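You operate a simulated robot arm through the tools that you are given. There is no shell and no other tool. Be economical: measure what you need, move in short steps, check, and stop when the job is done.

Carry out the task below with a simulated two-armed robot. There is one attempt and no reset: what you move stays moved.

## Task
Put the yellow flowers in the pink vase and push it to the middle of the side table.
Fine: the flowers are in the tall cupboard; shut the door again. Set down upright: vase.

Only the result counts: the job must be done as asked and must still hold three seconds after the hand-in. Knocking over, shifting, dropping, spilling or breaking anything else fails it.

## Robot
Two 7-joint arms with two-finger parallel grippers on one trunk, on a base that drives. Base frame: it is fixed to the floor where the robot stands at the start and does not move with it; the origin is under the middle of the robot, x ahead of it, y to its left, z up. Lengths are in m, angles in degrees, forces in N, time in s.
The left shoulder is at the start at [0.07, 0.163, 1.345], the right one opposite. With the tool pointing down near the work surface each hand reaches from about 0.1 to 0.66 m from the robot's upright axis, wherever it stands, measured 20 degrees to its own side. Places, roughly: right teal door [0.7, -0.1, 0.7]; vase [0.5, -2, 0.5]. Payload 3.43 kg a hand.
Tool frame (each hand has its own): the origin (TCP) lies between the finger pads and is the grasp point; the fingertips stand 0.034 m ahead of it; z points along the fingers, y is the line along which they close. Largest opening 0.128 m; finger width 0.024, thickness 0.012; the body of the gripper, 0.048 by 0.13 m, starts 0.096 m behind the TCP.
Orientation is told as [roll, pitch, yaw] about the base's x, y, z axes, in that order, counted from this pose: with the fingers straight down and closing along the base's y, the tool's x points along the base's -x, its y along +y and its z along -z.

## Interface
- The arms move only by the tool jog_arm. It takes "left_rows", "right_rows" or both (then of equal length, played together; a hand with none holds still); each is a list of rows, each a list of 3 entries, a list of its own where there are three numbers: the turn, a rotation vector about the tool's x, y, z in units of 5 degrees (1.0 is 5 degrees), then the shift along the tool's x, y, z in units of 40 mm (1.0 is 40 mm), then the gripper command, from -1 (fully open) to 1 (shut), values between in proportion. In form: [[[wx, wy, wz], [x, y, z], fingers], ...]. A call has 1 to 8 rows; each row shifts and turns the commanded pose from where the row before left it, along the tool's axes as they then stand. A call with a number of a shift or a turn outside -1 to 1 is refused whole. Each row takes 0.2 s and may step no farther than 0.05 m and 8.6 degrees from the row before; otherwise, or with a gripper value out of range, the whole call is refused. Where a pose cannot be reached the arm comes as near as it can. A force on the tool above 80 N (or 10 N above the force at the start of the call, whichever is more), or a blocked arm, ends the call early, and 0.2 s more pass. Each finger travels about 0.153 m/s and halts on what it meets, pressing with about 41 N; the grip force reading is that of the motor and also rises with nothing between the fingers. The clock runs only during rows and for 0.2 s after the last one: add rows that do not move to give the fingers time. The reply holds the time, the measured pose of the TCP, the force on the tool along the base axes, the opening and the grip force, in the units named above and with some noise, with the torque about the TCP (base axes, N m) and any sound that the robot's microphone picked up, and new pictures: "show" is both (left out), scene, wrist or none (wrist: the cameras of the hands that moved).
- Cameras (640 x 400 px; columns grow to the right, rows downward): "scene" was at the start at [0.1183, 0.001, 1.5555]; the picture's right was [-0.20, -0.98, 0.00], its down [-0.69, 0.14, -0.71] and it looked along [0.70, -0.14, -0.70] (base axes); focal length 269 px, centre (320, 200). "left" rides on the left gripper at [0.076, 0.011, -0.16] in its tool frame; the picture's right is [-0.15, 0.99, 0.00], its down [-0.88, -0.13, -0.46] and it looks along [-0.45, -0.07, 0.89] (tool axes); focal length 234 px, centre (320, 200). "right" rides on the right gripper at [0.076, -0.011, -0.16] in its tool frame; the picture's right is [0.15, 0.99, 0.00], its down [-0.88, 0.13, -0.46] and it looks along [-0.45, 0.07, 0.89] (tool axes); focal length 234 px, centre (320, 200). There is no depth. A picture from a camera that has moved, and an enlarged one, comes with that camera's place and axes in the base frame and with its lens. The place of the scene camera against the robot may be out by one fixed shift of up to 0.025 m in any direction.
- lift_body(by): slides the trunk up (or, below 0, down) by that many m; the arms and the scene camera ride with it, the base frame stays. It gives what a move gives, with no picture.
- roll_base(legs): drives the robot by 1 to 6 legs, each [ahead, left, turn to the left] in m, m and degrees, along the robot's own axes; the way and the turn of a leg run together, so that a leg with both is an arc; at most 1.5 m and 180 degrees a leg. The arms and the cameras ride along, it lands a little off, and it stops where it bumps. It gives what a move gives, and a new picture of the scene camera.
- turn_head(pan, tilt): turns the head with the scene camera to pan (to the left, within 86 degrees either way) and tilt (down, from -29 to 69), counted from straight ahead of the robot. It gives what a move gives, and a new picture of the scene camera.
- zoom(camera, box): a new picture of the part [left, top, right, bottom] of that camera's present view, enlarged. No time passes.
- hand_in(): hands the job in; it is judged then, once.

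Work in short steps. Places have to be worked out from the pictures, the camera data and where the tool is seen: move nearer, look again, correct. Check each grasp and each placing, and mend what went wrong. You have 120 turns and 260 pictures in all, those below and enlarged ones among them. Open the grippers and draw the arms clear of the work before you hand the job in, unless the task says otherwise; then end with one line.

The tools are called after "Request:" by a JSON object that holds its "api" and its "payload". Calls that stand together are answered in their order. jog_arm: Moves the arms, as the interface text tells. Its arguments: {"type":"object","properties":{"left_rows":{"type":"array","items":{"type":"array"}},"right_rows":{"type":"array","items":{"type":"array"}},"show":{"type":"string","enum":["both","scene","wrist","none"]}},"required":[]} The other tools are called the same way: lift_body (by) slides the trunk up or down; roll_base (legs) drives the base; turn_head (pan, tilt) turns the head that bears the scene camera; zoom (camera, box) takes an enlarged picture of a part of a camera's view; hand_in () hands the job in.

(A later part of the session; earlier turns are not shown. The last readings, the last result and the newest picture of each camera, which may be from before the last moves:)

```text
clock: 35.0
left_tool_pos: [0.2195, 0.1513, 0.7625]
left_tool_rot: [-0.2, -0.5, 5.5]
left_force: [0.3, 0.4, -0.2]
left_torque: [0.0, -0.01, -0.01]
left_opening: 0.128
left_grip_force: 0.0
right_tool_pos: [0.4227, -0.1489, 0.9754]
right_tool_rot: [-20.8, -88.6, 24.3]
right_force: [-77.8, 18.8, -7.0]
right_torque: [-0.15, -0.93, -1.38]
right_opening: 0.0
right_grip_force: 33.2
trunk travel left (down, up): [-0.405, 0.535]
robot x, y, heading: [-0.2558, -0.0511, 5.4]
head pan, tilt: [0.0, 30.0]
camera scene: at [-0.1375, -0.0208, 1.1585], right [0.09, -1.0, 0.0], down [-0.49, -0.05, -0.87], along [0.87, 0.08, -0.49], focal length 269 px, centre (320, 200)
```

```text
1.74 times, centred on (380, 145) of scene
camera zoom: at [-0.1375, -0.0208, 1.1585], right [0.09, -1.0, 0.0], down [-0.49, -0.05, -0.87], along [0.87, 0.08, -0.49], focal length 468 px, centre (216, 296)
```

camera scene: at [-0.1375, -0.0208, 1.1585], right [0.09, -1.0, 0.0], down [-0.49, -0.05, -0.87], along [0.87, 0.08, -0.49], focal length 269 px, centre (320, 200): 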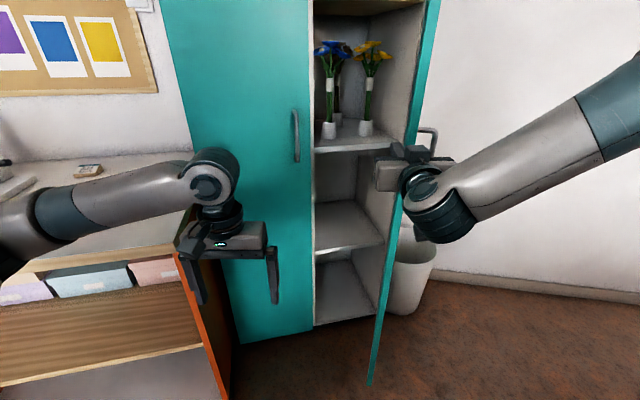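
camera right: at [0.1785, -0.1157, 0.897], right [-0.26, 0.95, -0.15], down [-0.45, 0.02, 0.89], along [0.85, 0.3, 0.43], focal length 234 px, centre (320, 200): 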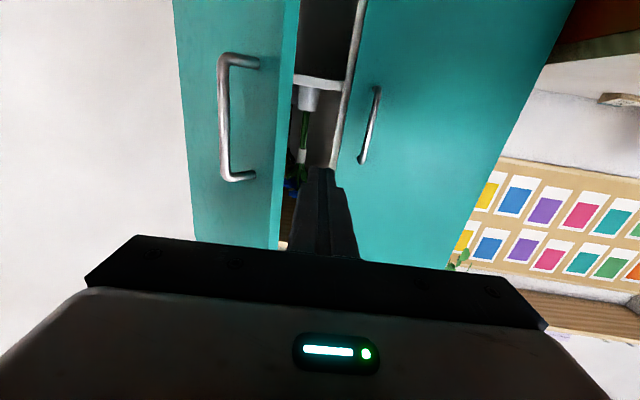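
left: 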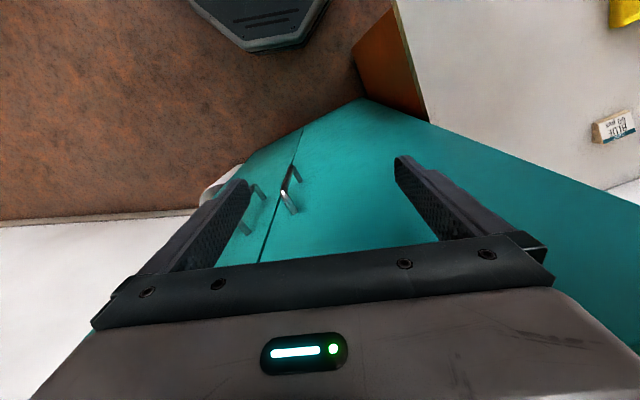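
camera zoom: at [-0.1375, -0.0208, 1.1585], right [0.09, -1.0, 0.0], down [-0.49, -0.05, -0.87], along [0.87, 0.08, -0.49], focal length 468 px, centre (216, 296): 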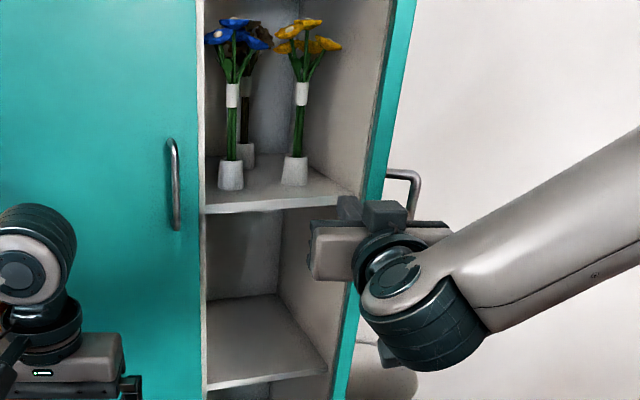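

The door's edge is pressed on the gripper body. I'll back up 5 cm so just the fingers stay inside, then turn right further.

Request:
{"api": "roll_base", "payload": {"legs": [[-0.05, 0, 0], [0, 0, -9]]}}

```text
clock: 36.5
left_tool_pos: [0.2011, 0.0668, 0.7566]
left_tool_rot: [0.1, 0.0, -3.7]
left_force: [-0.1, -0.8, -0.5]
left_torque: [0.02, 0.0, -0.02]
left_opening: 0.1281
left_grip_force: 0.1
right_tool_pos: [0.3566, -0.2629, 0.9673]
right_tool_rot: [-10.3, -88.1, 4.7]
right_force: [0.9, 0.8, -0.1]
right_torque: [0.0, 0.0, 0.05]
right_opening: 0.0001
right_grip_force: 33.4
trunk travel left (down, up): [-0.405, 0.535]
robot x, y, heading: [-0.304, -0.0579, -3.7]
head pan, tilt: [0.0, 30.0]
camera scene: at [-0.1766, -0.0503, 1.1573], right [-0.06, -1.0, 0.0], down [-0.5, 0.03, -0.87], along [0.86, -0.06, -0.5], focal length 269 px, centre (320, 200)
```

scene: 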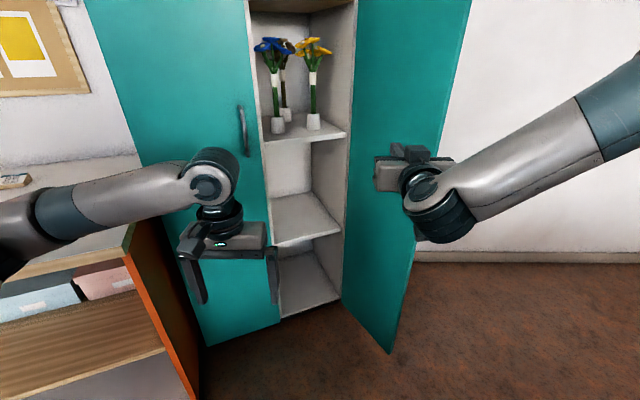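

The door is about 90° open. To get the arm and base in comfortably I'll push it further, to roughly 115°, by driving ahead-right and turning.

Request:
{"api": "roll_base", "payload": {"legs": [[0.09, -0.12, 0], [0, 0, -8]]}}

```text
clock: 38.0
left_tool_pos: [0.28, -0.0579, 0.7591]
left_tool_rot: [0.0, -0.1, -3.4]
left_force: [0.3, -0.5, -0.4]
left_torque: [0.02, -0.01, -0.02]
left_opening: 0.1278
left_grip_force: 0.0
right_tool_pos: [0.4284, -0.3731, 0.9663]
right_tool_rot: [-15.3, -87.6, 12.3]
right_force: [-12.9, 6.7, 4.5]
right_torque: [-0.11, -0.3, 0.07]
right_opening: 0.0
right_grip_force: 33.1
trunk travel left (down, up): [-0.405, 0.535]
robot x, y, heading: [-0.2257, -0.184, -3.3]
head pan, tilt: [0.0, 30.0]
stopped in leg 1: the force on the tool passed its limit (the readings are from after the stop); the commanded pose is now the measured one
camera scene: at [-0.1, -0.1751, 1.1576], right [-0.06, -1.0, 0.0], down [-0.5, 0.03, -0.87], along [0.87, -0.05, -0.5], focal length 269 px, centre (320, 200)
```

scene: 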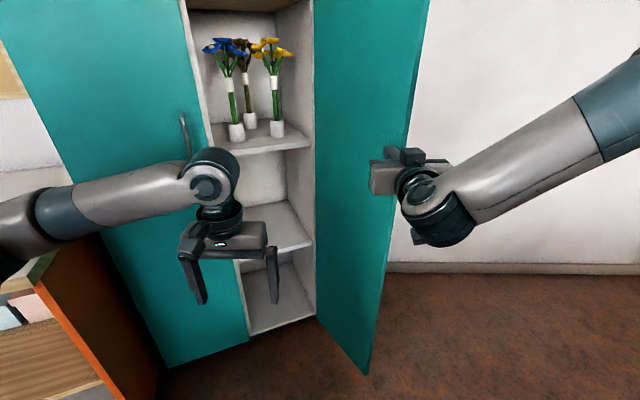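

The door now stands about 108° open, which is enough. By triangulation the yellow bunch is at about (0.75, −0.09) with the shelf at z≈0.905, and the blue one about 12 cm to its left. The left arm suits this, so I'll back off, then fold the right arm aside while pitching the left hand forward.

Request:
{"api": "roll_base", "payload": {"legs": [[-0.1, 0.03, 0]]}}

Request:
{"api": "jog_arm", "payload": {"right_rows": [[[0, 1, 0], [0.18, -0.28, -0.41], 1], [[0, 1, 0], [0.21, -0.28, -0.39], 1], [[0, 1, 0], [0.24, -0.28, -0.37], 1], [[0, 1, 0], [0.28, -0.28, -0.35], 1], [[0, 1, 0], [0.3, -0.28, -0.32], 1], [[0, 1, 0], [0.33, -0.28, -0.29], 1], [[0, 1, 0], [0.36, -0.28, -0.26], 1], [[0, 1, 0], [0.38, -0.28, -0.23], 1]], "left_rows": [[[0, -1, 0], [-0.19, 0, -0.29], -0.5], [[0, -1, 0], [-0.21, 0, -0.27], -0.5], [[0, -1, 0], [-0.23, 0, -0.25], -0.5], [[0, -1, 0], [-0.25, 0, -0.23], -0.5], [[0, -1, 0], [-0.27, 0, -0.2], -0.5], [[0, -1, 0], [-0.29, 0, -0.18], -0.5], [[0, -1, 0], [-0.3, 0, -0.15], -0.5], [[0, -1, 0], [-0.31, 0, -0.13], -0.5]], "show": "scene"}}

```text
clock: 39.2
left_tool_pos: [0.1797, -0.0199, 0.7583]
left_tool_rot: [0.0, -0.1, -3.3]
left_force: [0.0, 0.9, -0.3]
left_torque: [-0.02, -0.01, 0.04]
left_opening: 0.1278
left_grip_force: 0.0
right_tool_pos: [0.33, -0.3379, 0.9652]
right_tool_rot: [-14.4, -87.3, 10.8]
right_force: [-0.8, 0.2, 0.0]
right_torque: [-0.03, 0.06, -0.04]
right_opening: 0.0
right_grip_force: 32.9
trunk travel left (down, up): [-0.405, 0.535]
robot x, y, heading: [-0.3245, -0.1477, -3.3]
head pan, tilt: [0.0, 30.0]
camera scene: at [-0.1988, -0.1386, 1.1575], right [-0.06, -1.0, 0.0], down [-0.5, 0.03, -0.87], along [0.86, -0.05, -0.5], focal length 269 px, centre (320, 200)
```

scene: 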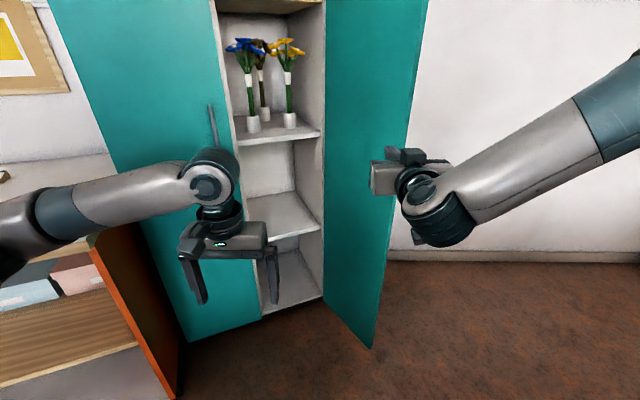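

```text
clock: 41.0
left_tool_pos: [0.2401, -0.024, 0.8486]
left_tool_rot: [0.1, -40.0, -3.5]
left_force: [-0.2, 0.1, 0.3]
left_torque: [0.02, 0.02, -0.02]
left_opening: 0.0959
left_grip_force: 0.1
right_tool_pos: [0.1936, -0.4203, 0.9143]
right_tool_rot: [-0.9, -47.4, -2.7]
right_force: [0.5, -0.5, 0.5]
right_torque: [0.0, -0.02, -0.01]
right_opening: 0.0003
right_grip_force: 32.3
trunk travel left (down, up): [-0.405, 0.535]
robot x, y, heading: [-0.3285, -0.1465, -3.8]
head pan, tilt: [0.0, 30.0]
camera scene: at [-0.1977, -0.1395, 1.1573], right [-0.06, -1.0, 0.0], down [-0.5, 0.03, -0.87], along [0.86, -0.05, -0.5], focal length 269 px, centre (320, 200)
```

scene: 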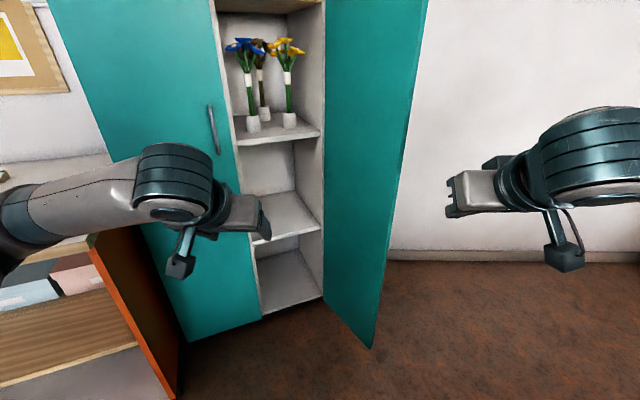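

Both arms move freely. Continuing both motions.

Request:
{"api": "jog_arm", "payload": {"right_rows": [[[0, 1, 0], [0.4, -0.28, -0.2], 1], [[0, 1, 0], [0.41, -0.28, -0.16], 1], [[0, 1, 0], [0.42, -0.28, -0.13], 1], [[0, 1, 0], [0.43, -0.28, -0.09], 1], [[0, 1, 0], [0.44, -0.28, -0.05], 1], [[0, 1, 0], [0.44, -0.28, -0.01], 1], [[0, 1, 0], [0.44, -0.28, 0.03], 1], [[0, 1, 0], [0.44, -0.28, 0.07], 1]], "left_rows": [[[0, -1, 0], [-0.32, 0, -0.1], -0.5], [[0, -1, 0], [-0.33, 0, -0.07], -0.5], [[0, -1, 0], [-0.34, 0, -0.04], -0.5], [[0, -1, 0], [-0.34, 0, -0.01], -0.5], [[0, -1, 0], [-0.34, 0, 0.02], -0.5], [[0, -1, 0], [-0.34, 0, 0.05], -0.5], [[0, -1, 0], [-0.33, 0, 0.08], -0.5], [[0, -1, 0], [-0.32, 0, 0.1], -0.5]], "show": "scene"}}

Request:
{"api": "jog_arm", "payload": {"left_rows": [[[0, -1, 0], [-0.3, 0, 0.5], -0.5], [[0, -1, 0], [-0.3, 0, 0.5], -0.5]]}}

```text
clock: 42.8
left_tool_pos: [0.3, -0.0277, 0.9401]
left_tool_rot: [0.5, -80.0, -3.7]
left_force: [0.1, -1.1, -0.3]
left_torque: [-0.04, 0.02, -0.01]
left_opening: 0.0959
left_grip_force: 0.0
right_tool_pos: [0.0545, -0.5035, 0.8641]
right_tool_rot: [-0.7, -7.2, -3.4]
right_force: [-0.3, 0.2, 0.9]
right_torque: [0.02, 0.02, -0.03]
right_opening: 0.0002
right_grip_force: 32.8
trunk travel left (down, up): [-0.405, 0.535]
robot x, y, heading: [-0.3261, -0.1447, -3.4]
head pan, tilt: [0.0, 30.0]
camera scene: at [-0.1974, -0.1394, 1.1573], right [-0.06, -1.0, 0.0], down [-0.5, 0.03, -0.87], along [0.86, -0.05, -0.5], focal length 269 px, centre (320, 200)
```

scene: 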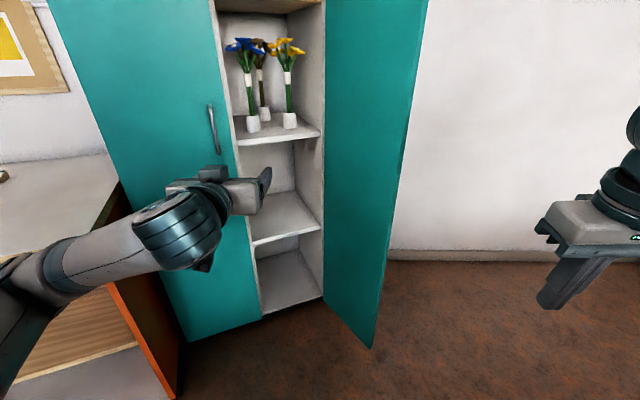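

```text
clock: 43.4
left_tool_pos: [0.3427, -0.0308, 0.9582]
left_tool_rot: [79.7, -89.9, -82.9]
left_force: [0.7, 0.2, 0.3]
left_torque: [-0.01, 0.02, -0.02]
left_opening: 0.0959
left_grip_force: 0.0
right_tool_pos: [0.0557, -0.5016, 0.8638]
right_tool_rot: [-0.5, -7.4, -3.5]
right_force: [-0.3, -0.7, -0.1]
right_torque: [0.02, -0.01, 0.03]
right_opening: 0.0002
right_grip_force: 33.0
trunk travel left (down, up): [-0.405, 0.535]
robot x, y, heading: [-0.3276, -0.1471, -3.6]
head pan, tilt: [0.0, 30.0]
camera scene: at [-0.1974, -0.139, 1.1573], right [-0.06, -1.0, 0.0], down [-0.5, 0.03, -0.87], along [0.86, -0.05, -0.5], focal length 269 px, centre (320, 200)
camera left: at [0.1836, -0.0099, 0.8824], right [0.06, 0.99, 0.15], down [-0.46, -0.1, 0.88], along [0.88, -0.12, 0.45], focal length 234 px, centre (320, 200)
```

scene: 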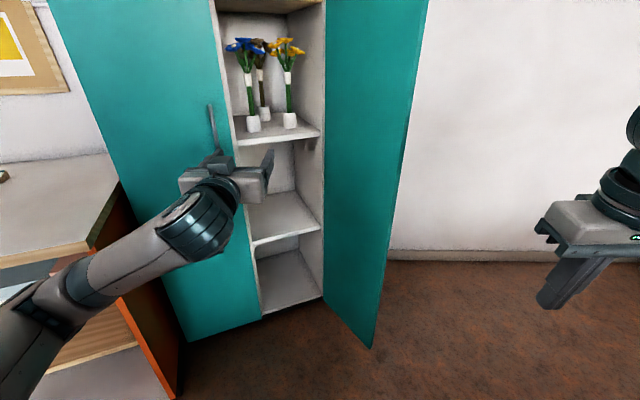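
left: 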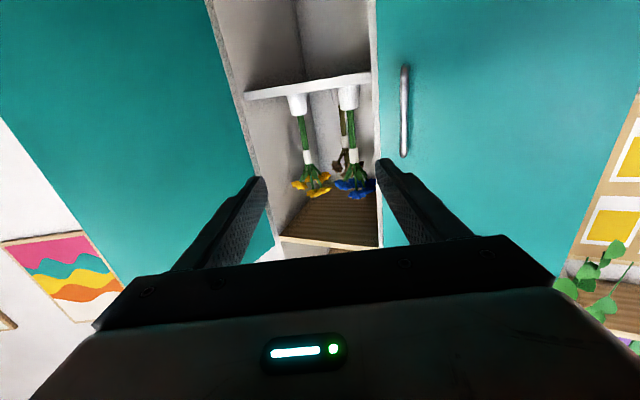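

The wrist view agrees: the yellow bunch is at about (0.75, −0.095), with the white sleeve near z 1.05. I'll raise the left hand to that height, draw the right hand back a bit, and then drive ahead part of the way.

Request:
{"api": "jog_arm", "payload": {"left_rows": [[[0, 0, 0], [-0.75, 0, 0], -0.3], [[0, 0, 0], [-0.75, 0, 0], -0.3], [[0, 0, 0], [-0.7, 0, 0], -0.3]], "right_rows": [[[0, 1, 0], [0.7, 0, 0], 1], [[0, 0.4, 0], [0.7, 0, 0], 1], [[0, 0, 0], [0.7, 0, 0], 1]], "show": "none"}}

Request:
{"api": "roll_base", "payload": {"legs": [[0.25, -0.04, 0]]}}

Request:
{"api": "zoom", "payload": {"camera": "left", "box": [100, 0, 540, 275]}}

```text
clock: 44.2
left_tool_pos: [0.3415, -0.0283, 1.0476]
left_tool_rot: [63.1, -89.8, -66.4]
left_force: [-0.6, 0.0, 0.0]
left_torque: [0.02, -0.01, -0.01]
left_opening: 0.0832
left_grip_force: 0.0
right_tool_pos: [-0.0293, -0.4968, 0.8585]
right_tool_rot: [-0.6, -0.3, -3.6]
right_force: [0.6, 0.4, -0.9]
right_torque: [0.01, -0.02, 0.0]
right_opening: 0.0
right_grip_force: 33.0
trunk travel left (down, up): [-0.405, 0.535]
robot x, y, heading: [-0.3252, -0.1454, -3.5]
head pan, tilt: [0.0, 30.0]
```

```text
clock: 46.1
left_tool_pos: [0.5932, -0.0881, 1.047]
left_tool_rot: [34.5, -89.9, -38.0]
left_force: [-0.1, -0.5, 0.4]
left_torque: [0.01, -0.02, -0.02]
left_opening: 0.0832
left_grip_force: 0.1
right_tool_pos: [0.2224, -0.5544, 0.8595]
right_tool_rot: [-0.7, -0.3, -3.5]
right_force: [0.3, 0.5, -0.7]
right_torque: [0.0, 0.0, 0.01]
right_opening: 0.0003
right_grip_force: 33.0
trunk travel left (down, up): [-0.405, 0.535]
robot x, y, heading: [-0.0764, -0.2041, -3.8]
head pan, tilt: [0.0, 30.0]
camera scene: at [0.0541, -0.1961, 1.1571], right [-0.06, -1.0, 0.0], down [-0.5, 0.03, -0.87], along [0.86, -0.06, -0.5], focal length 269 px, centre (320, 200)
```

scene: 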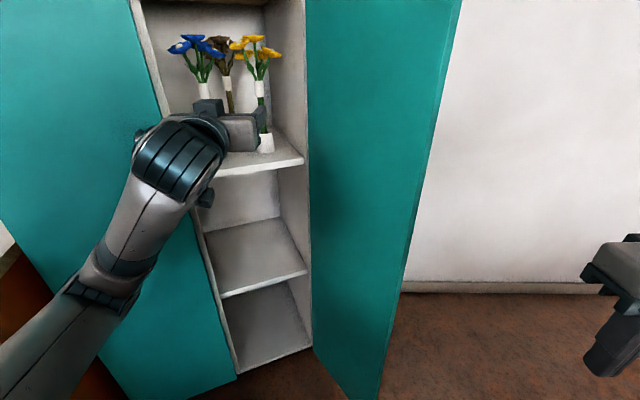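

```text
1.45 times, centred on (320, 138) of left
camera zoom: at [0.4356, -0.0667, 0.9702], right [0.06, 0.99, 0.15], down [-0.46, -0.1, 0.88], along [0.89, -0.12, 0.45], focal length 341 px, centre (320, 291)
```

zoom: 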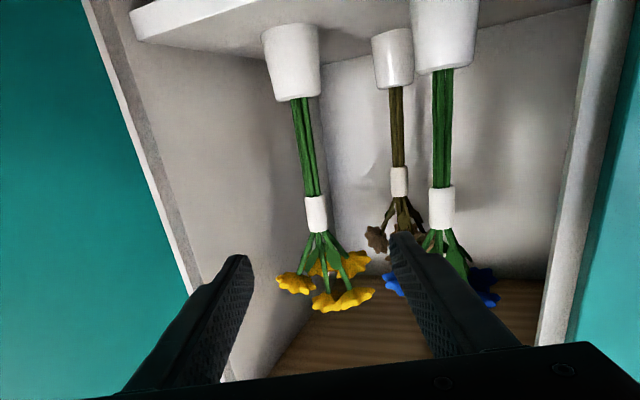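

The sleeve is at about (0.75, −0.102, 1.05), nearly straight ahead of the fingers. I'll narrow them slightly, drive ahead 0.11 m and look again.

Request:
{"api": "jog_arm", "payload": {"left_rows": [[[0, 0, 0], [0, -0.1, 0], 0.0]], "show": "none"}}

Request:
{"api": "roll_base", "payload": {"legs": [[0.11, 0, 0]]}}

Request:
{"api": "zoom", "payload": {"camera": "left", "box": [100, 0, 540, 275]}}

```text
clock: 46.5
left_tool_pos: [0.5923, -0.092, 1.0474]
left_tool_rot: [43.4, -89.9, -46.9]
left_force: [0.6, 0.4, -0.3]
left_torque: [0.02, -0.02, 0.03]
left_opening: 0.064
left_grip_force: 0.2
right_tool_pos: [0.2215, -0.5546, 0.8601]
right_tool_rot: [-0.6, -0.4, -3.6]
right_force: [-0.2, 0.5, 0.6]
right_torque: [0.0, 0.01, 0.03]
right_opening: 0.0
right_grip_force: 32.8
trunk travel left (down, up): [-0.405, 0.535]
robot x, y, heading: [-0.0799, -0.2044, -3.9]
head pan, tilt: [0.0, 30.0]
```

```text
clock: 47.6
left_tool_pos: [0.7021, -0.0999, 1.0469]
left_tool_rot: [26.3, -89.8, -29.8]
left_force: [0.1, 0.3, -1.1]
left_torque: [-0.01, -0.06, -0.02]
left_opening: 0.0638
left_grip_force: 0.1
right_tool_pos: [0.3299, -0.5624, 0.8591]
right_tool_rot: [-0.6, -0.3, -3.7]
right_force: [1.0, -0.1, 0.1]
right_torque: [-0.01, 0.01, 0.01]
right_opening: 0.0001
right_grip_force: 33.2
trunk travel left (down, up): [-0.405, 0.535]
robot x, y, heading: [0.0373, -0.2082, -3.8]
head pan, tilt: [0.0, 30.0]
camera scene: at [0.1637, -0.2033, 1.1571], right [-0.07, -1.0, 0.0], down [-0.5, 0.03, -0.87], along [0.86, -0.06, -0.5], focal length 269 px, centre (320, 200)
```

scene: 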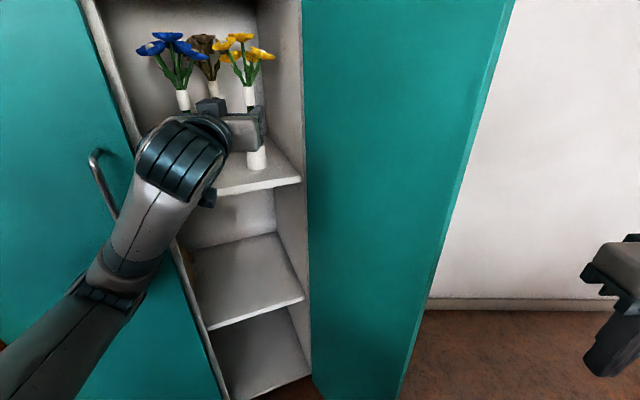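

```text
1.45 times, centred on (320, 138) of left
camera zoom: at [0.5453, -0.0785, 0.9701], right [0.06, 0.99, 0.15], down [-0.46, -0.1, 0.88], along [0.89, -0.12, 0.45], focal length 341 px, centre (320, 291)
```

zoom: 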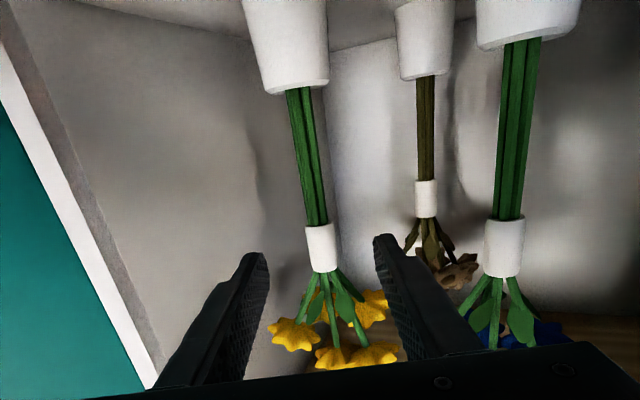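

The sleeve now looks a little further in, x≈0.78, z≈1.057. I'll advance with the arm 4.5 cm, rising slightly, and look again.

Request:
{"api": "jog_arm", "payload": {"left_rows": [[[0, 0, 0], [-0.1, 0, 0.55], 0.0], [[0, 0, 0], [-0.1, 0, 0.55], 0.0]], "show": "none"}}

Request:
{"api": "zoom", "payload": {"camera": "left", "box": [100, 0, 540, 275]}}

Request:
{"api": "zoom", "payload": {"camera": "scene", "box": [120, 20, 310, 200]}}

```text
clock: 48.2
left_tool_pos: [0.7454, -0.1017, 1.0562]
left_tool_rot: [79.2, -90.0, -82.7]
left_force: [-0.1, 0.3, 0.3]
left_torque: [-0.01, -0.02, 0.02]
left_opening: 0.064
left_grip_force: 0.0
right_tool_pos: [0.3287, -0.5616, 0.8597]
right_tool_rot: [-0.6, -0.2, -3.7]
right_force: [-0.3, -0.2, -0.2]
right_torque: [0.03, -0.01, 0.0]
right_opening: 0.0
right_grip_force: 32.7
trunk travel left (down, up): [-0.405, 0.535]
robot x, y, heading: [0.0365, -0.211, -3.8]
head pan, tilt: [0.0, 30.0]
```

```text
1.45 times, centred on (320, 138) of left
camera zoom: at [0.5886, -0.0816, 0.979], right [0.06, 0.99, 0.15], down [-0.46, -0.1, 0.88], along [0.88, -0.12, 0.45], focal length 341 px, centre (320, 291)
```

zoom: 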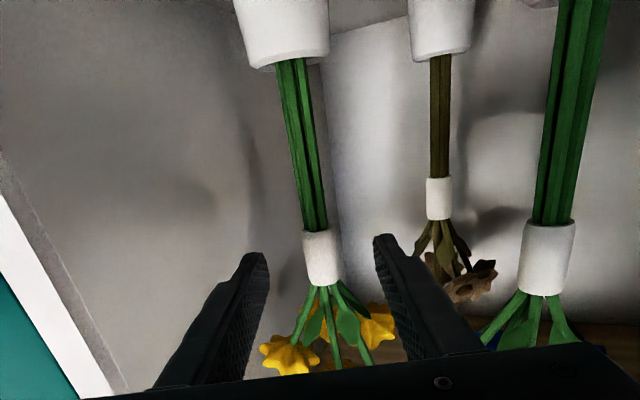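

```text
2.22 times, centred on (215, 110) of scene
camera zoom: at [0.1624, -0.2032, 1.1573], right [-0.07, -1.0, 0.0], down [-0.5, 0.03, -0.87], along [0.86, -0.06, -0.5], focal length 598 px, centre (553, 400)
```

zoom: 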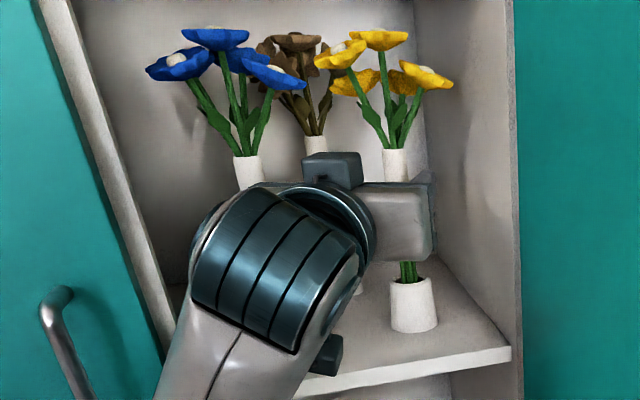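

Refined: the sleeve is at about (0.79, −0.104, 1.058). I'll advance 4.5 cm and close the fingers.

Request:
{"api": "jog_arm", "payload": {"left_rows": [[[0, 0, 0], [0, 0, 0.55], 0.0], [[0, 0, 0], [0, 0, 0.55], 0.0], [[0, 0, 0], [0, 0, 0], 0.0]], "show": "none"}}

Request:
{"api": "zoom", "payload": {"camera": "left", "box": [100, 0, 540, 275]}}

```text
clock: 49.0
left_tool_pos: [0.7896, -0.1044, 1.0541]
left_tool_rot: [51.1, -89.9, -54.5]
left_force: [-0.6, -0.4, 0.1]
left_torque: [-0.03, 0.02, 0.0]
left_opening: 0.0641
left_grip_force: 0.1
right_tool_pos: [0.33, -0.5619, 0.8586]
right_tool_rot: [-0.5, -0.4, -3.8]
right_force: [0.5, -0.6, 0.5]
right_torque: [0.03, -0.03, 0.0]
right_opening: 0.0001
right_grip_force: 32.4
trunk travel left (down, up): [-0.405, 0.535]
robot x, y, heading: [0.0359, -0.208, -3.6]
head pan, tilt: [0.0, 30.0]
```

```text
1.45 times, centred on (320, 138) of left
camera zoom: at [0.6326, -0.0838, 0.9788], right [0.06, 0.99, 0.15], down [-0.46, -0.1, 0.88], along [0.88, -0.12, 0.45], focal length 341 px, centre (320, 291)
```

zoom: 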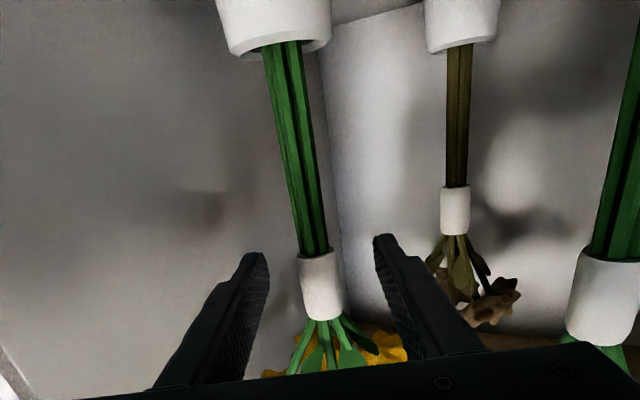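

The sleeve is about 1 cm ahead of the grasp point; I'll advance that and close.

Request:
{"api": "jog_arm", "payload": {"left_rows": [[[0, 0, 0], [-0.12, 0, 0.3], 0.0], [[0, 0, 0], [0, 0, 0], 0.5], [[0, 0, 0], [0, 0, 0], 1], [[0, 0, 0], [0, 0, 0], 1], [[0, 0, 0], [0, 0, 0], 1]], "show": "none"}}

Request:
{"api": "zoom", "payload": {"camera": "left", "box": [100, 0, 540, 275]}}

```text
clock: 50.2
left_tool_pos: [0.8018, -0.1054, 1.0602]
left_tool_rot: [42.1, -89.9, -45.7]
left_force: [-0.1, 0.2, 0.5]
left_torque: [0.0, 0.01, 0.02]
left_opening: 0.0186
left_grip_force: 40.8
right_tool_pos: [0.3311, -0.5611, 0.8595]
right_tool_rot: [-0.6, -0.3, -3.7]
right_force: [-0.2, 1.1, -0.5]
right_torque: [0.01, 0.06, 0.03]
right_opening: 0.0003
right_grip_force: 32.5
trunk travel left (down, up): [-0.405, 0.535]
robot x, y, heading: [0.0351, -0.2112, -3.8]
head pan, tilt: [0.0, 30.0]
```

```text
1.45 times, centred on (320, 138) of left
camera zoom: at [0.6444, -0.0848, 0.9834], right [0.06, 0.99, 0.15], down [-0.46, -0.1, 0.88], along [0.88, -0.12, 0.45], focal length 341 px, centre (320, 291)
```

zoom: 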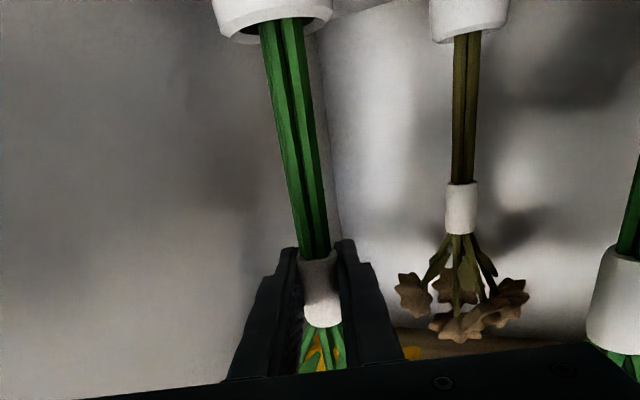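

The sleeve is held (opening 18.6 mm). The white foot is a small cup, so I'll lift about 4.5 cm straight up and check that the cup stays.

Request:
{"api": "jog_arm", "payload": {"left_rows": [[[0, 0, 0], [-0.4, 0, 0], 1], [[0, 0, 0], [-0.4, 0, 0], 1], [[0, 0, 0], [-0.3, 0, 0], 1]], "show": "both"}}

Request:
{"api": "zoom", "payload": {"camera": "scene", "box": [120, 0, 310, 200]}}

```text
clock: 51.0
left_tool_pos: [0.8004, -0.1046, 1.1047]
left_tool_rot: [41.3, -89.9, -44.9]
left_force: [0.2, 0.6, -0.4]
left_torque: [0.02, -0.02, 0.02]
left_opening: 0.0189
left_grip_force: 40.9
right_tool_pos: [0.3291, -0.5604, 0.8604]
right_tool_rot: [-0.6, -0.3, -3.7]
right_force: [0.7, -0.4, 0.0]
right_torque: [-0.03, -0.01, -0.02]
right_opening: 0.0003
right_grip_force: 32.8
trunk travel left (down, up): [-0.405, 0.535]
robot x, y, heading: [0.032, -0.21, -3.5]
head pan, tilt: [0.0, 30.0]
camera scene: at [0.1623, -0.2033, 1.1573], right [-0.07, -1.0, 0.0], down [-0.5, 0.03, -0.87], along [0.86, -0.06, -0.5], focal length 269 px, centre (320, 200)
camera left: at [0.6434, -0.084, 1.0279], right [0.06, 0.99, 0.15], down [-0.46, -0.1, 0.88], along [0.89, -0.12, 0.45], focal length 234 px, centre (320, 200)
```

scene: 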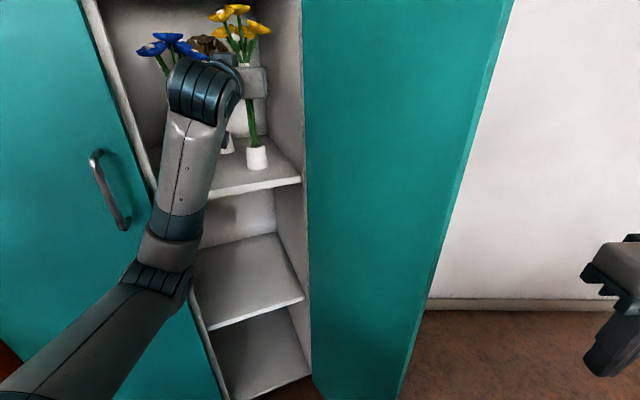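
left: 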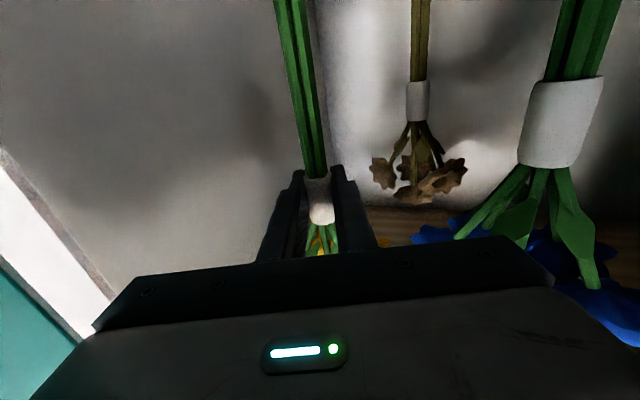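

```text
2.00 times, centred on (215, 100) of scene
camera zoom: at [0.1623, -0.2033, 1.1573], right [-0.07, -1.0, 0.0], down [-0.5, 0.03, -0.87], along [0.86, -0.06, -0.5], focal length 539 px, centre (530, 400)
```

zoom: 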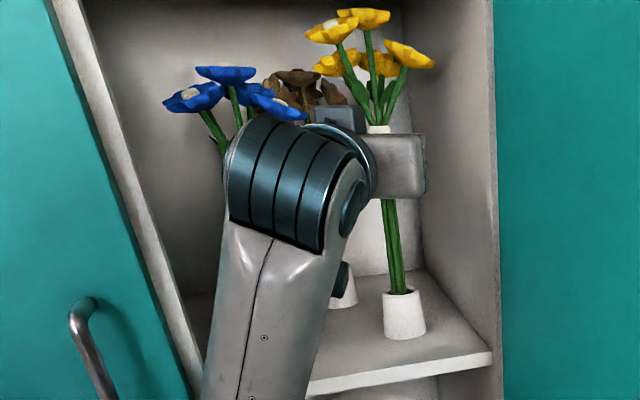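

The cup stays put. I'll lift another 1.2 cm slowly and enlarge the view of the stem's lower end and of the heads' room at the top.

Request:
{"api": "jog_arm", "payload": {"left_rows": [[[0, 0, 0], [-0.15, 0, 0], 1], [[0, 0, 0], [-0.15, 0, 0], 1]], "show": "none"}}

Request:
{"api": "zoom", "payload": {"camera": "scene", "box": [225, 120, 295, 190]}}

Request:
{"api": "turn_head", "payload": {"pan": 5, "tilt": 5}}

```text
clock: 51.6
left_tool_pos: [0.8004, -0.1059, 1.1148]
left_tool_rot: [41.4, -89.9, -45.0]
left_force: [0.1, -0.4, -0.9]
left_torque: [-0.01, 0.01, 0.06]
left_opening: 0.019
left_grip_force: 40.4
right_tool_pos: [0.3288, -0.5621, 0.8593]
right_tool_rot: [-0.6, -0.3, -3.7]
right_force: [-0.1, 0.7, 0.5]
right_torque: [-0.04, -0.01, -0.02]
right_opening: 0.0
right_grip_force: 33.2
trunk travel left (down, up): [-0.405, 0.535]
robot x, y, heading: [0.0338, -0.2112, -3.8]
head pan, tilt: [0.0, 30.0]
```

```text
5.71 times, centred on (260, 155) of scene
camera zoom: at [0.1624, -0.2032, 1.1573], right [-0.07, -1.0, 0.0], down [-0.5, 0.03, -0.87], along [0.86, -0.06, -0.5], focal length 1539 px, centre (663, 457)
```

zoom: 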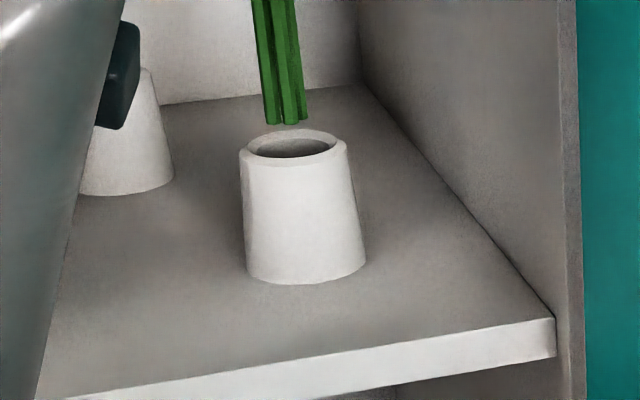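

```text
clock: 52.5
left_tool_pos: [0.8018, -0.1053, 1.1148]
left_tool_rot: [45.0, -89.9, -48.5]
left_force: [0.5, 1.4, -0.5]
left_torque: [0.0, -0.01, 0.01]
left_opening: 0.0185
left_grip_force: 41.0
right_tool_pos: [0.3292, -0.562, 0.8573]
right_tool_rot: [-0.6, -0.3, -3.7]
right_force: [-0.4, 0.7, -0.1]
right_torque: [0.01, 0.02, -0.04]
right_opening: 0.0004
right_grip_force: 32.9
trunk travel left (down, up): [-0.405, 0.535]
robot x, y, heading: [0.0333, -0.2139, -3.8]
head pan, tilt: [5.0, 5.0]
camera scene: at [0.1641, -0.1953, 1.1976], right [0.02, -1.0, 0.0], down [-0.09, 0.0, -1.0], along [1.0, 0.02, -0.09], focal length 269 px, centre (320, 200)
```

scene: 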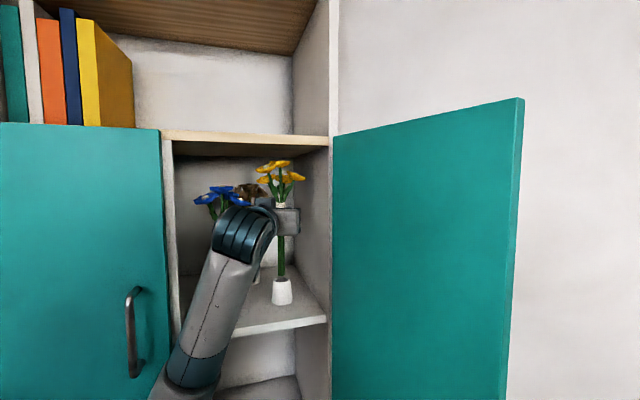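

The stems are about 1 cm above the cup's rim and the heads have about 2 cm to the top panel. I'll rise 6 mm more and drive straight back.

Request:
{"api": "jog_arm", "payload": {"left_rows": [[[0, 0, 0], [-0.15, 0, 0], 1]], "show": "none"}}

Request:
{"api": "roll_base", "payload": {"legs": [[-0.12, 0, 0]]}}

```text
clock: 52.9
left_tool_pos: [0.8007, -0.1061, 1.1225]
left_tool_rot: [57.6, -89.9, -61.2]
left_force: [0.4, 0.0, -0.9]
left_torque: [-0.02, -0.03, 0.01]
left_opening: 0.0187
left_grip_force: 40.4
right_tool_pos: [0.3293, -0.5612, 0.859]
right_tool_rot: [-0.6, -0.3, -3.7]
right_force: [-0.3, -1.0, -0.7]
right_torque: [0.01, -0.02, 0.04]
right_opening: 0.0001
right_grip_force: 32.9
trunk travel left (down, up): [-0.405, 0.535]
robot x, y, heading: [0.0347, -0.2093, -3.7]
head pan, tilt: [5.0, 5.0]
```

```text
clock: 54.2
left_tool_pos: [0.6798, -0.0969, 1.1229]
left_tool_rot: [111.2, -89.9, -114.8]
left_force: [0.4, -0.3, -0.2]
left_torque: [-0.01, 0.0, -0.01]
left_opening: 0.0189
left_grip_force: 40.9
right_tool_pos: [0.2089, -0.5531, 0.8601]
right_tool_rot: [-0.6, -0.4, -3.7]
right_force: [-0.3, -0.1, -0.2]
right_torque: [0.01, -0.03, 0.02]
right_opening: 0.0002
right_grip_force: 33.3
trunk travel left (down, up): [-0.405, 0.535]
robot x, y, heading: [-0.0916, -0.2043, -3.8]
head pan, tilt: [5.0, 5.0]
camera scene: at [0.0419, -0.1871, 1.1979], right [0.02, -1.0, 0.0], down [-0.09, 0.0, -1.0], along [1.0, 0.02, -0.09], focal length 269 px, centre (320, 200)
```

scene: 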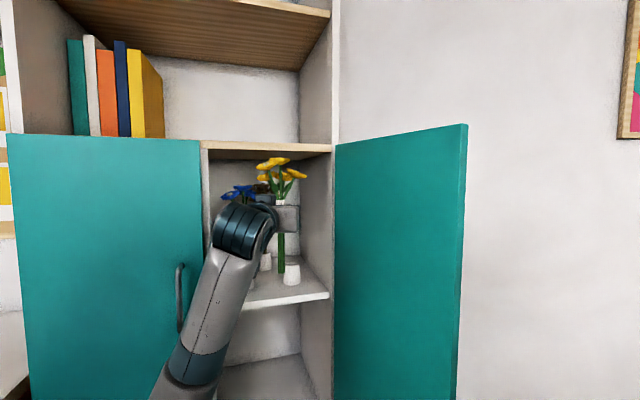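

The bunch is out of its cup. I'll drive back 0.12 m more, then draw the left hand nearer while pitching the right hand forward again to close the door.

Request:
{"api": "roll_base", "payload": {"legs": [[-0.14, 0, 0]]}}

Request:
{"api": "jog_arm", "payload": {"right_rows": [[[0, -1, 0], [-0.75, 0.2, 0], 1], [[0, -1, 0], [-0.75, 0.2, 0.0], 1], [[0, -1, 0], [-0.6, 0.2, 0.0], 1], [[0, -1, 0], [-0.44, 0.28, 0.01], 1], [[0, -1, 0], [-0.44, 0.28, 0.05], 1], [[0, -1, 0], [-0.43, 0.28, 0.09], 1], [[0, -1, 0], [-0.42, 0.28, 0.13], 1], [[0, -1, 0], [-0.41, 0.28, 0.16], 1]], "left_rows": [[[0, 0, 0], [0, 0, -0.4], 1], [[0, 0, 0], [0, 0, -0.4], 1], [[0, 0, 0], [0, 0, -0.4], 1], [[0, 0, 0], [0, 0, -0.4], 1], [[0, 0, 0], [0, 0, -0.4], 1], [[0, 0, 0], [0, 0, -0.4], 1], [[0, 0, 0], [0, 0, -0.4], 1], [[0, 0, 0], [0, 0, -0.4], 1]], "show": "scene"}}

```text
clock: 55.5
left_tool_pos: [0.5395, -0.0859, 1.1223]
left_tool_rot: [118.7, -89.9, -122.1]
left_force: [0.1, 0.7, -0.8]
left_torque: [-0.04, 0.03, 0.04]
left_opening: 0.019
left_grip_force: 40.6
right_tool_pos: [0.071, -0.5433, 0.8592]
right_tool_rot: [-0.5, -0.3, -3.5]
right_force: [-0.7, -0.7, -0.2]
right_torque: [0.02, -0.03, -0.02]
right_opening: 0.0
right_grip_force: 33.2
trunk travel left (down, up): [-0.405, 0.535]
robot x, y, heading: [-0.2231, -0.1886, -4.1]
head pan, tilt: [5.0, 5.0]
camera scene: at [-0.0972, -0.1779, 1.1979], right [0.02, -1.0, 0.0], down [-0.09, 0.0, -1.0], along [1.0, 0.02, -0.09], focal length 269 px, centre (320, 200)
```

scene: 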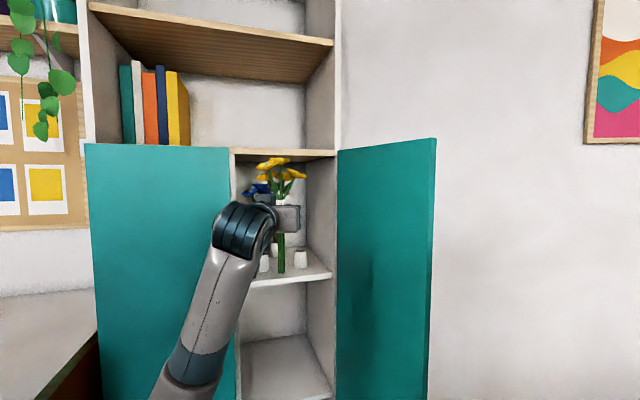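

```text
clock: 57.3
left_tool_pos: [0.4133, -0.0785, 1.1209]
left_tool_rot: [46.1, -89.9, -49.3]
left_force: [0.6, -0.3, 0.2]
left_torque: [0.01, -0.01, -0.03]
left_opening: 0.0188
left_grip_force: 41.1
right_tool_pos: [0.255, -0.4753, 0.8933]
right_tool_rot: [-0.8, -40.3, -3.0]
right_force: [-0.2, 0.4, 0.2]
right_torque: [0.03, -0.01, 0.03]
right_opening: 0.0001
right_grip_force: 32.9
right hand out of reach, approached as far as the arm can: row 6, 7, 8
trunk travel left (down, up): [-0.405, 0.535]
robot x, y, heading: [-0.2287, -0.1959, -3.8]
head pan, tilt: [5.0, 5.0]
camera scene: at [-0.0959, -0.1779, 1.1977], right [0.02, -1.0, 0.0], down [-0.09, 0.0, -1.0], along [1.0, 0.02, -0.09], focal length 269 px, centre (320, 200)
```

scene: 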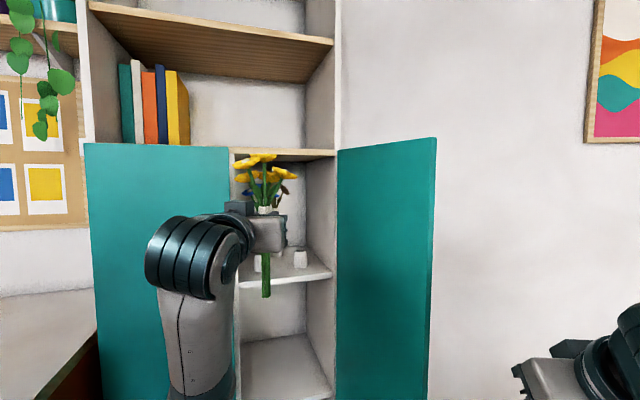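

The right hand is half way; continuing to pitch it forward on the right side of the door's edge.

Request:
{"api": "jog_arm", "payload": {"right_rows": [[[0, -1, 0], [-0.4, 0, 0.2], 1], [[0, -1, 0], [-0.38, 0, 0.23], 1], [[0, -1, 0], [-0.36, 0, 0.26], 1], [[0, -1, 0], [-0.33, 0, 0.29], 1], [[0, -1, 0], [-0.3, 0, 0.32], 1], [[0, -1, 0], [-0.28, 0, 0.35], 1], [[0, -1, 0], [-0.24, 0, 0.37], 1], [[0, -1, 0], [-0.21, 0, 0.39], 1]], "show": "none"}}

Request:
{"api": "jog_arm", "payload": {"right_rows": [[[0, -1, 0], [0, 0, 0], 1], [[0, -1, 0], [0, 0, 0], 1]], "show": "wrist"}}

Request:
{"api": "turn_head", "payload": {"pan": -12, "tilt": 35}}

```text
clock: 59.1
left_tool_pos: [0.413, -0.0779, 1.1215]
left_tool_rot: [49.7, -89.9, -53.0]
left_force: [-0.1, 1.2, 0.0]
left_torque: [0.02, 0.0, 0.01]
left_opening: 0.0188
left_grip_force: 41.2
right_tool_pos: [0.3959, -0.4835, 0.9271]
right_tool_rot: [-3.8, -80.4, 0.2]
right_force: [-0.4, -0.5, 1.0]
right_torque: [-0.01, 0.01, -0.05]
right_opening: 0.0
right_grip_force: 32.6
right hand out of reach, approached as far as the arm can: row 1
trunk travel left (down, up): [-0.405, 0.535]
robot x, y, heading: [-0.225, -0.1966, -3.7]
head pan, tilt: [5.0, 5.0]
```

```text
clock: 59.7
left_tool_pos: [0.4132, -0.0773, 1.1219]
left_tool_rot: [57.1, -89.9, -60.4]
left_force: [0.2, 0.1, -0.1]
left_torque: [-0.01, -0.01, 0.03]
left_opening: 0.0186
left_grip_force: 41.1
right_tool_pos: [0.3941, -0.4828, 0.9277]
right_tool_rot: [-3.8, -80.3, 0.2]
right_force: [0.1, -0.3, -0.3]
right_torque: [-0.03, 0.03, -0.02]
right_opening: 0.0001
right_grip_force: 33.0
right hand out of reach, approached as far as the arm can: row 1, 2
trunk travel left (down, up): [-0.405, 0.535]
robot x, y, heading: [-0.2244, -0.1949, -3.4]
head pan, tilt: [5.0, 5.0]
camera right: at [0.2234, -0.4842, 0.8777], right [0.04, 0.99, -0.16], down [-0.29, 0.16, 0.94], along [0.96, 0.01, 0.29], focal length 234 px, centre (320, 200)
```

right: 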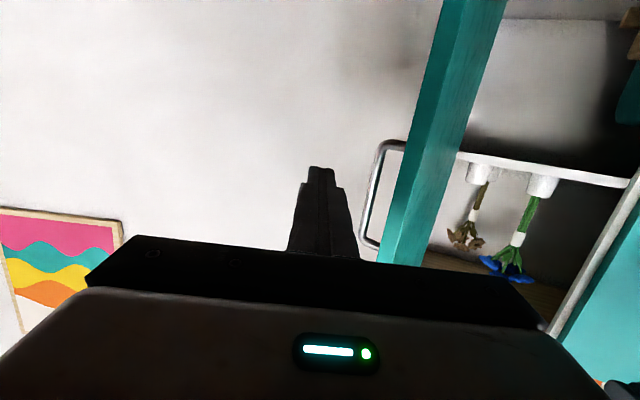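

```text
clock: 60.7
left_tool_pos: [0.4132, -0.0778, 1.1215]
left_tool_rot: [56.1, -89.8, -59.6]
left_force: [0.0, -0.4, -0.5]
left_torque: [0.0, 0.01, 0.01]
left_opening: 0.0188
left_grip_force: 40.5
right_tool_pos: [0.3947, -0.4829, 0.9266]
right_tool_rot: [-3.8, -80.3, 0.2]
right_force: [0.5, 0.7, -0.8]
right_torque: [-0.01, -0.01, 0.03]
right_opening: 0.0
right_grip_force: 33.1
trunk travel left (down, up): [-0.405, 0.535]
robot x, y, heading: [-0.2234, -0.1944, -3.6]
head pan, tilt: [-12.0, 35.0]
camera scene: at [-0.1029, -0.2039, 1.1496], right [-0.27, -0.96, 0.0], down [-0.55, 0.15, -0.82], along [0.79, -0.22, -0.57], focal length 269 px, centre (320, 200)
```

scene: 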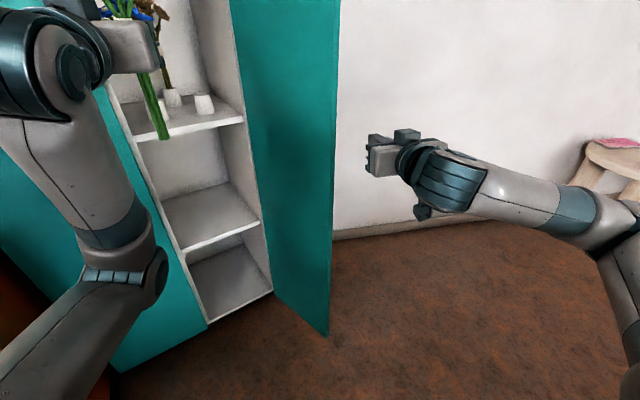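

The fist is on the outer side of the door, beyond the handle. I'll drive ahead 6 cm and then left 0.2 m to start swinging the door shut.

Request:
{"api": "roll_base", "payload": {"legs": [[0.055, 0, 0], [0, 0.2, 0]]}}

```text
clock: 62.4
left_tool_pos: [0.4725, 0.0057, 1.1227]
left_tool_rot: [80.3, -89.9, -84.0]
left_force: [0.6, -0.1, -0.5]
left_torque: [0.01, 0.02, 0.01]
left_opening: 0.0189
left_grip_force: 40.5
right_tool_pos: [0.4499, -0.4064, 0.9275]
right_tool_rot: [-4.7, -80.3, -0.1]
right_force: [-12.5, -7.1, -4.4]
right_torque: [0.02, -0.24, 0.22]
right_opening: 0.0
right_grip_force: 33.5
trunk travel left (down, up): [-0.405, 0.535]
robot x, y, heading: [-0.1682, -0.109, -3.9]
head pan, tilt: [-12.0, 35.0]
stopped in leg 2: the force on the tool passed its limit (the readings are from after the stop); the commanded pose is now the measured one
camera scene: at [-0.0449, -0.1173, 1.1496], right [-0.27, -0.96, 0.0], down [-0.55, 0.16, -0.82], along [0.79, -0.22, -0.57], focal length 269 px, centre (320, 200)
```

scene: 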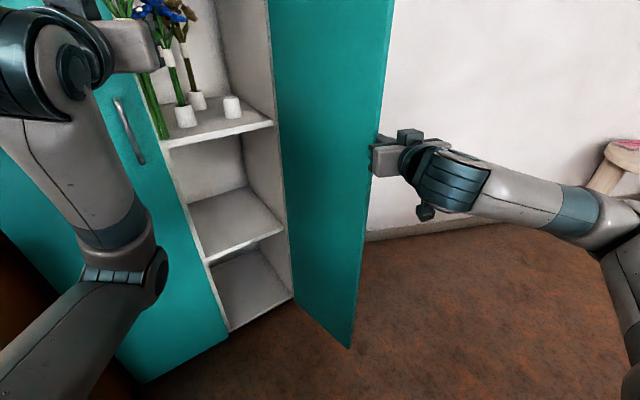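

The force limit tripped. Looking from the wrist camera to see what is in contact.

Request:
{"api": "zoom", "payload": {"camera": "right", "box": [160, 60, 560, 310]}}

```text
1.60 times, centred on (360, 185) of right
camera zoom: at [0.2774, -0.403, 0.8782], right [0.06, 0.99, -0.16], down [-0.29, 0.17, 0.94], along [0.96, -0.01, 0.29], focal length 375 px, centre (256, 224)
```

zoom: 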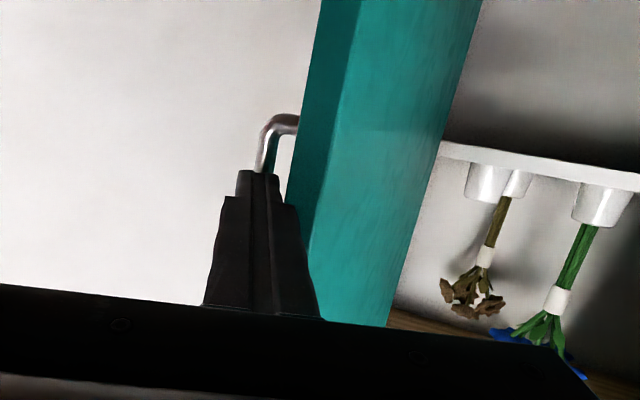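

It may have just been the impact. I'll push gently with the arm: small leftward steps of 1 cm.

Request:
{"api": "jog_arm", "payload": {"right_rows": [[[0, 0, 0], [0, 0.25, 0], 1], [[0, 0, 0], [0, 0.25, 0], 1], [[0, 0, 0], [0, 0.3, 0], 1], [[0, 0, 0], [0, 0.3, 0], 1], [[0, 0, 0], [0, 0.4, 0], 1], [[0, 0, 0], [0, 0.4, 0], 1]], "show": "scene"}}

```text
clock: 63.1
left_tool_pos: [0.4698, -0.0011, 1.1231]
left_tool_rot: [112.8, -89.8, -116.9]
left_force: [-0.7, 0.0, -0.7]
left_torque: [-0.01, 0.01, 0.03]
left_opening: 0.0187
left_grip_force: 41.6
right_tool_pos: [0.4431, -0.3946, 0.929]
right_tool_rot: [-5.3, -80.2, -0.5]
right_force: [-33.0, -16.4, -0.5]
right_torque: [0.21, -0.53, 0.62]
right_opening: 0.0
right_grip_force: 33.0
trunk travel left (down, up): [-0.405, 0.535]
robot x, y, heading: [-0.1656, -0.1085, -4.5]
head pan, tilt: [-12.0, 35.0]
stopped in row 3 (right hand): the force on the tool passed its limit (the readings are from after the stop); the commanded pose is now the measured one
camera scene: at [-0.049, -0.1206, 1.1501], right [-0.28, -0.96, 0.0], down [-0.55, 0.16, -0.82], along [0.79, -0.23, -0.57], focal length 269 px, centre (320, 200)
```

scene: 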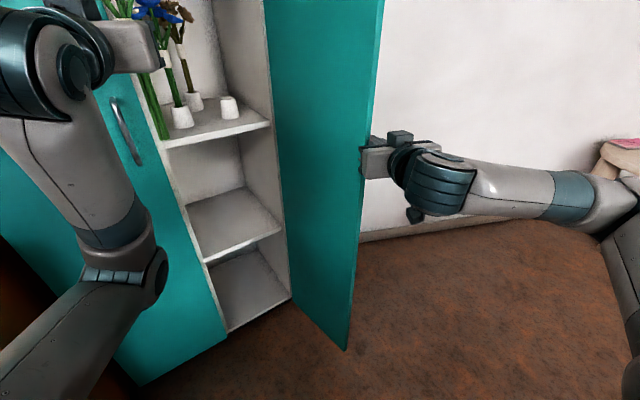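

The reaction runs along the door plane, so the edge is again against the gripper body. I'll back off 4 cm so only the fingers overlap, then push left.

Request:
{"api": "roll_base", "payload": {"legs": [[-0.045, 0, 0], [0, 0.08, 0]]}}

Request:
{"api": "zoom", "payload": {"camera": "right", "box": [160, 60, 560, 310]}}

```text
clock: 64.6
left_tool_pos: [0.4355, 0.0868, 1.1212]
left_tool_rot: [-1.7, -89.9, -2.1]
left_force: [-0.2, 1.6, -0.2]
left_torque: [-0.04, 0.01, -0.01]
left_opening: 0.0189
left_grip_force: 40.9
right_tool_pos: [0.4104, -0.3059, 0.9263]
right_tool_rot: [-6.0, -79.9, 0.5]
right_force: [-0.3, 0.4, 0.8]
right_torque: [-0.03, 0.0, -0.05]
right_opening: 0.0
right_grip_force: 33.2
trunk travel left (down, up): [-0.405, 0.535]
robot x, y, heading: [-0.2094, -0.0278, -4.3]
head pan, tilt: [-12.0, 35.0]
camera scene: at [-0.083, -0.0348, 1.1495], right [-0.28, -0.96, 0.0], down [-0.55, 0.16, -0.82], along [0.79, -0.23, -0.57], focal length 269 px, centre (320, 200)
```

scene: 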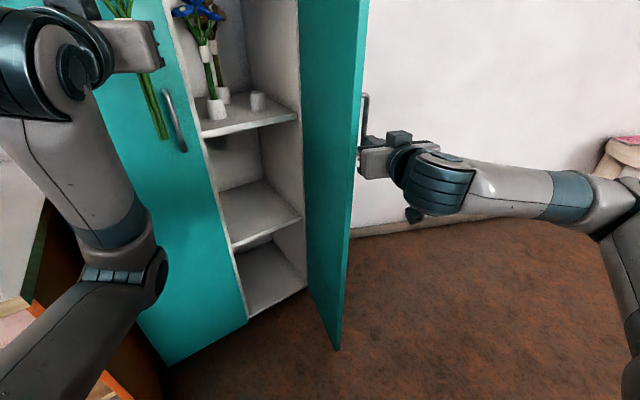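

```text
1.60 times, centred on (360, 185) of right
camera zoom: at [0.2381, -0.3019, 0.8769], right [0.07, 0.98, -0.16], down [-0.28, 0.17, 0.94], along [0.96, -0.02, 0.29], focal length 375 px, centre (256, 224)
```

zoom: 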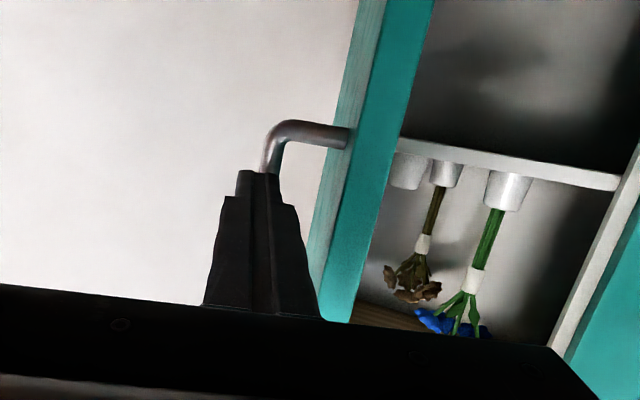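

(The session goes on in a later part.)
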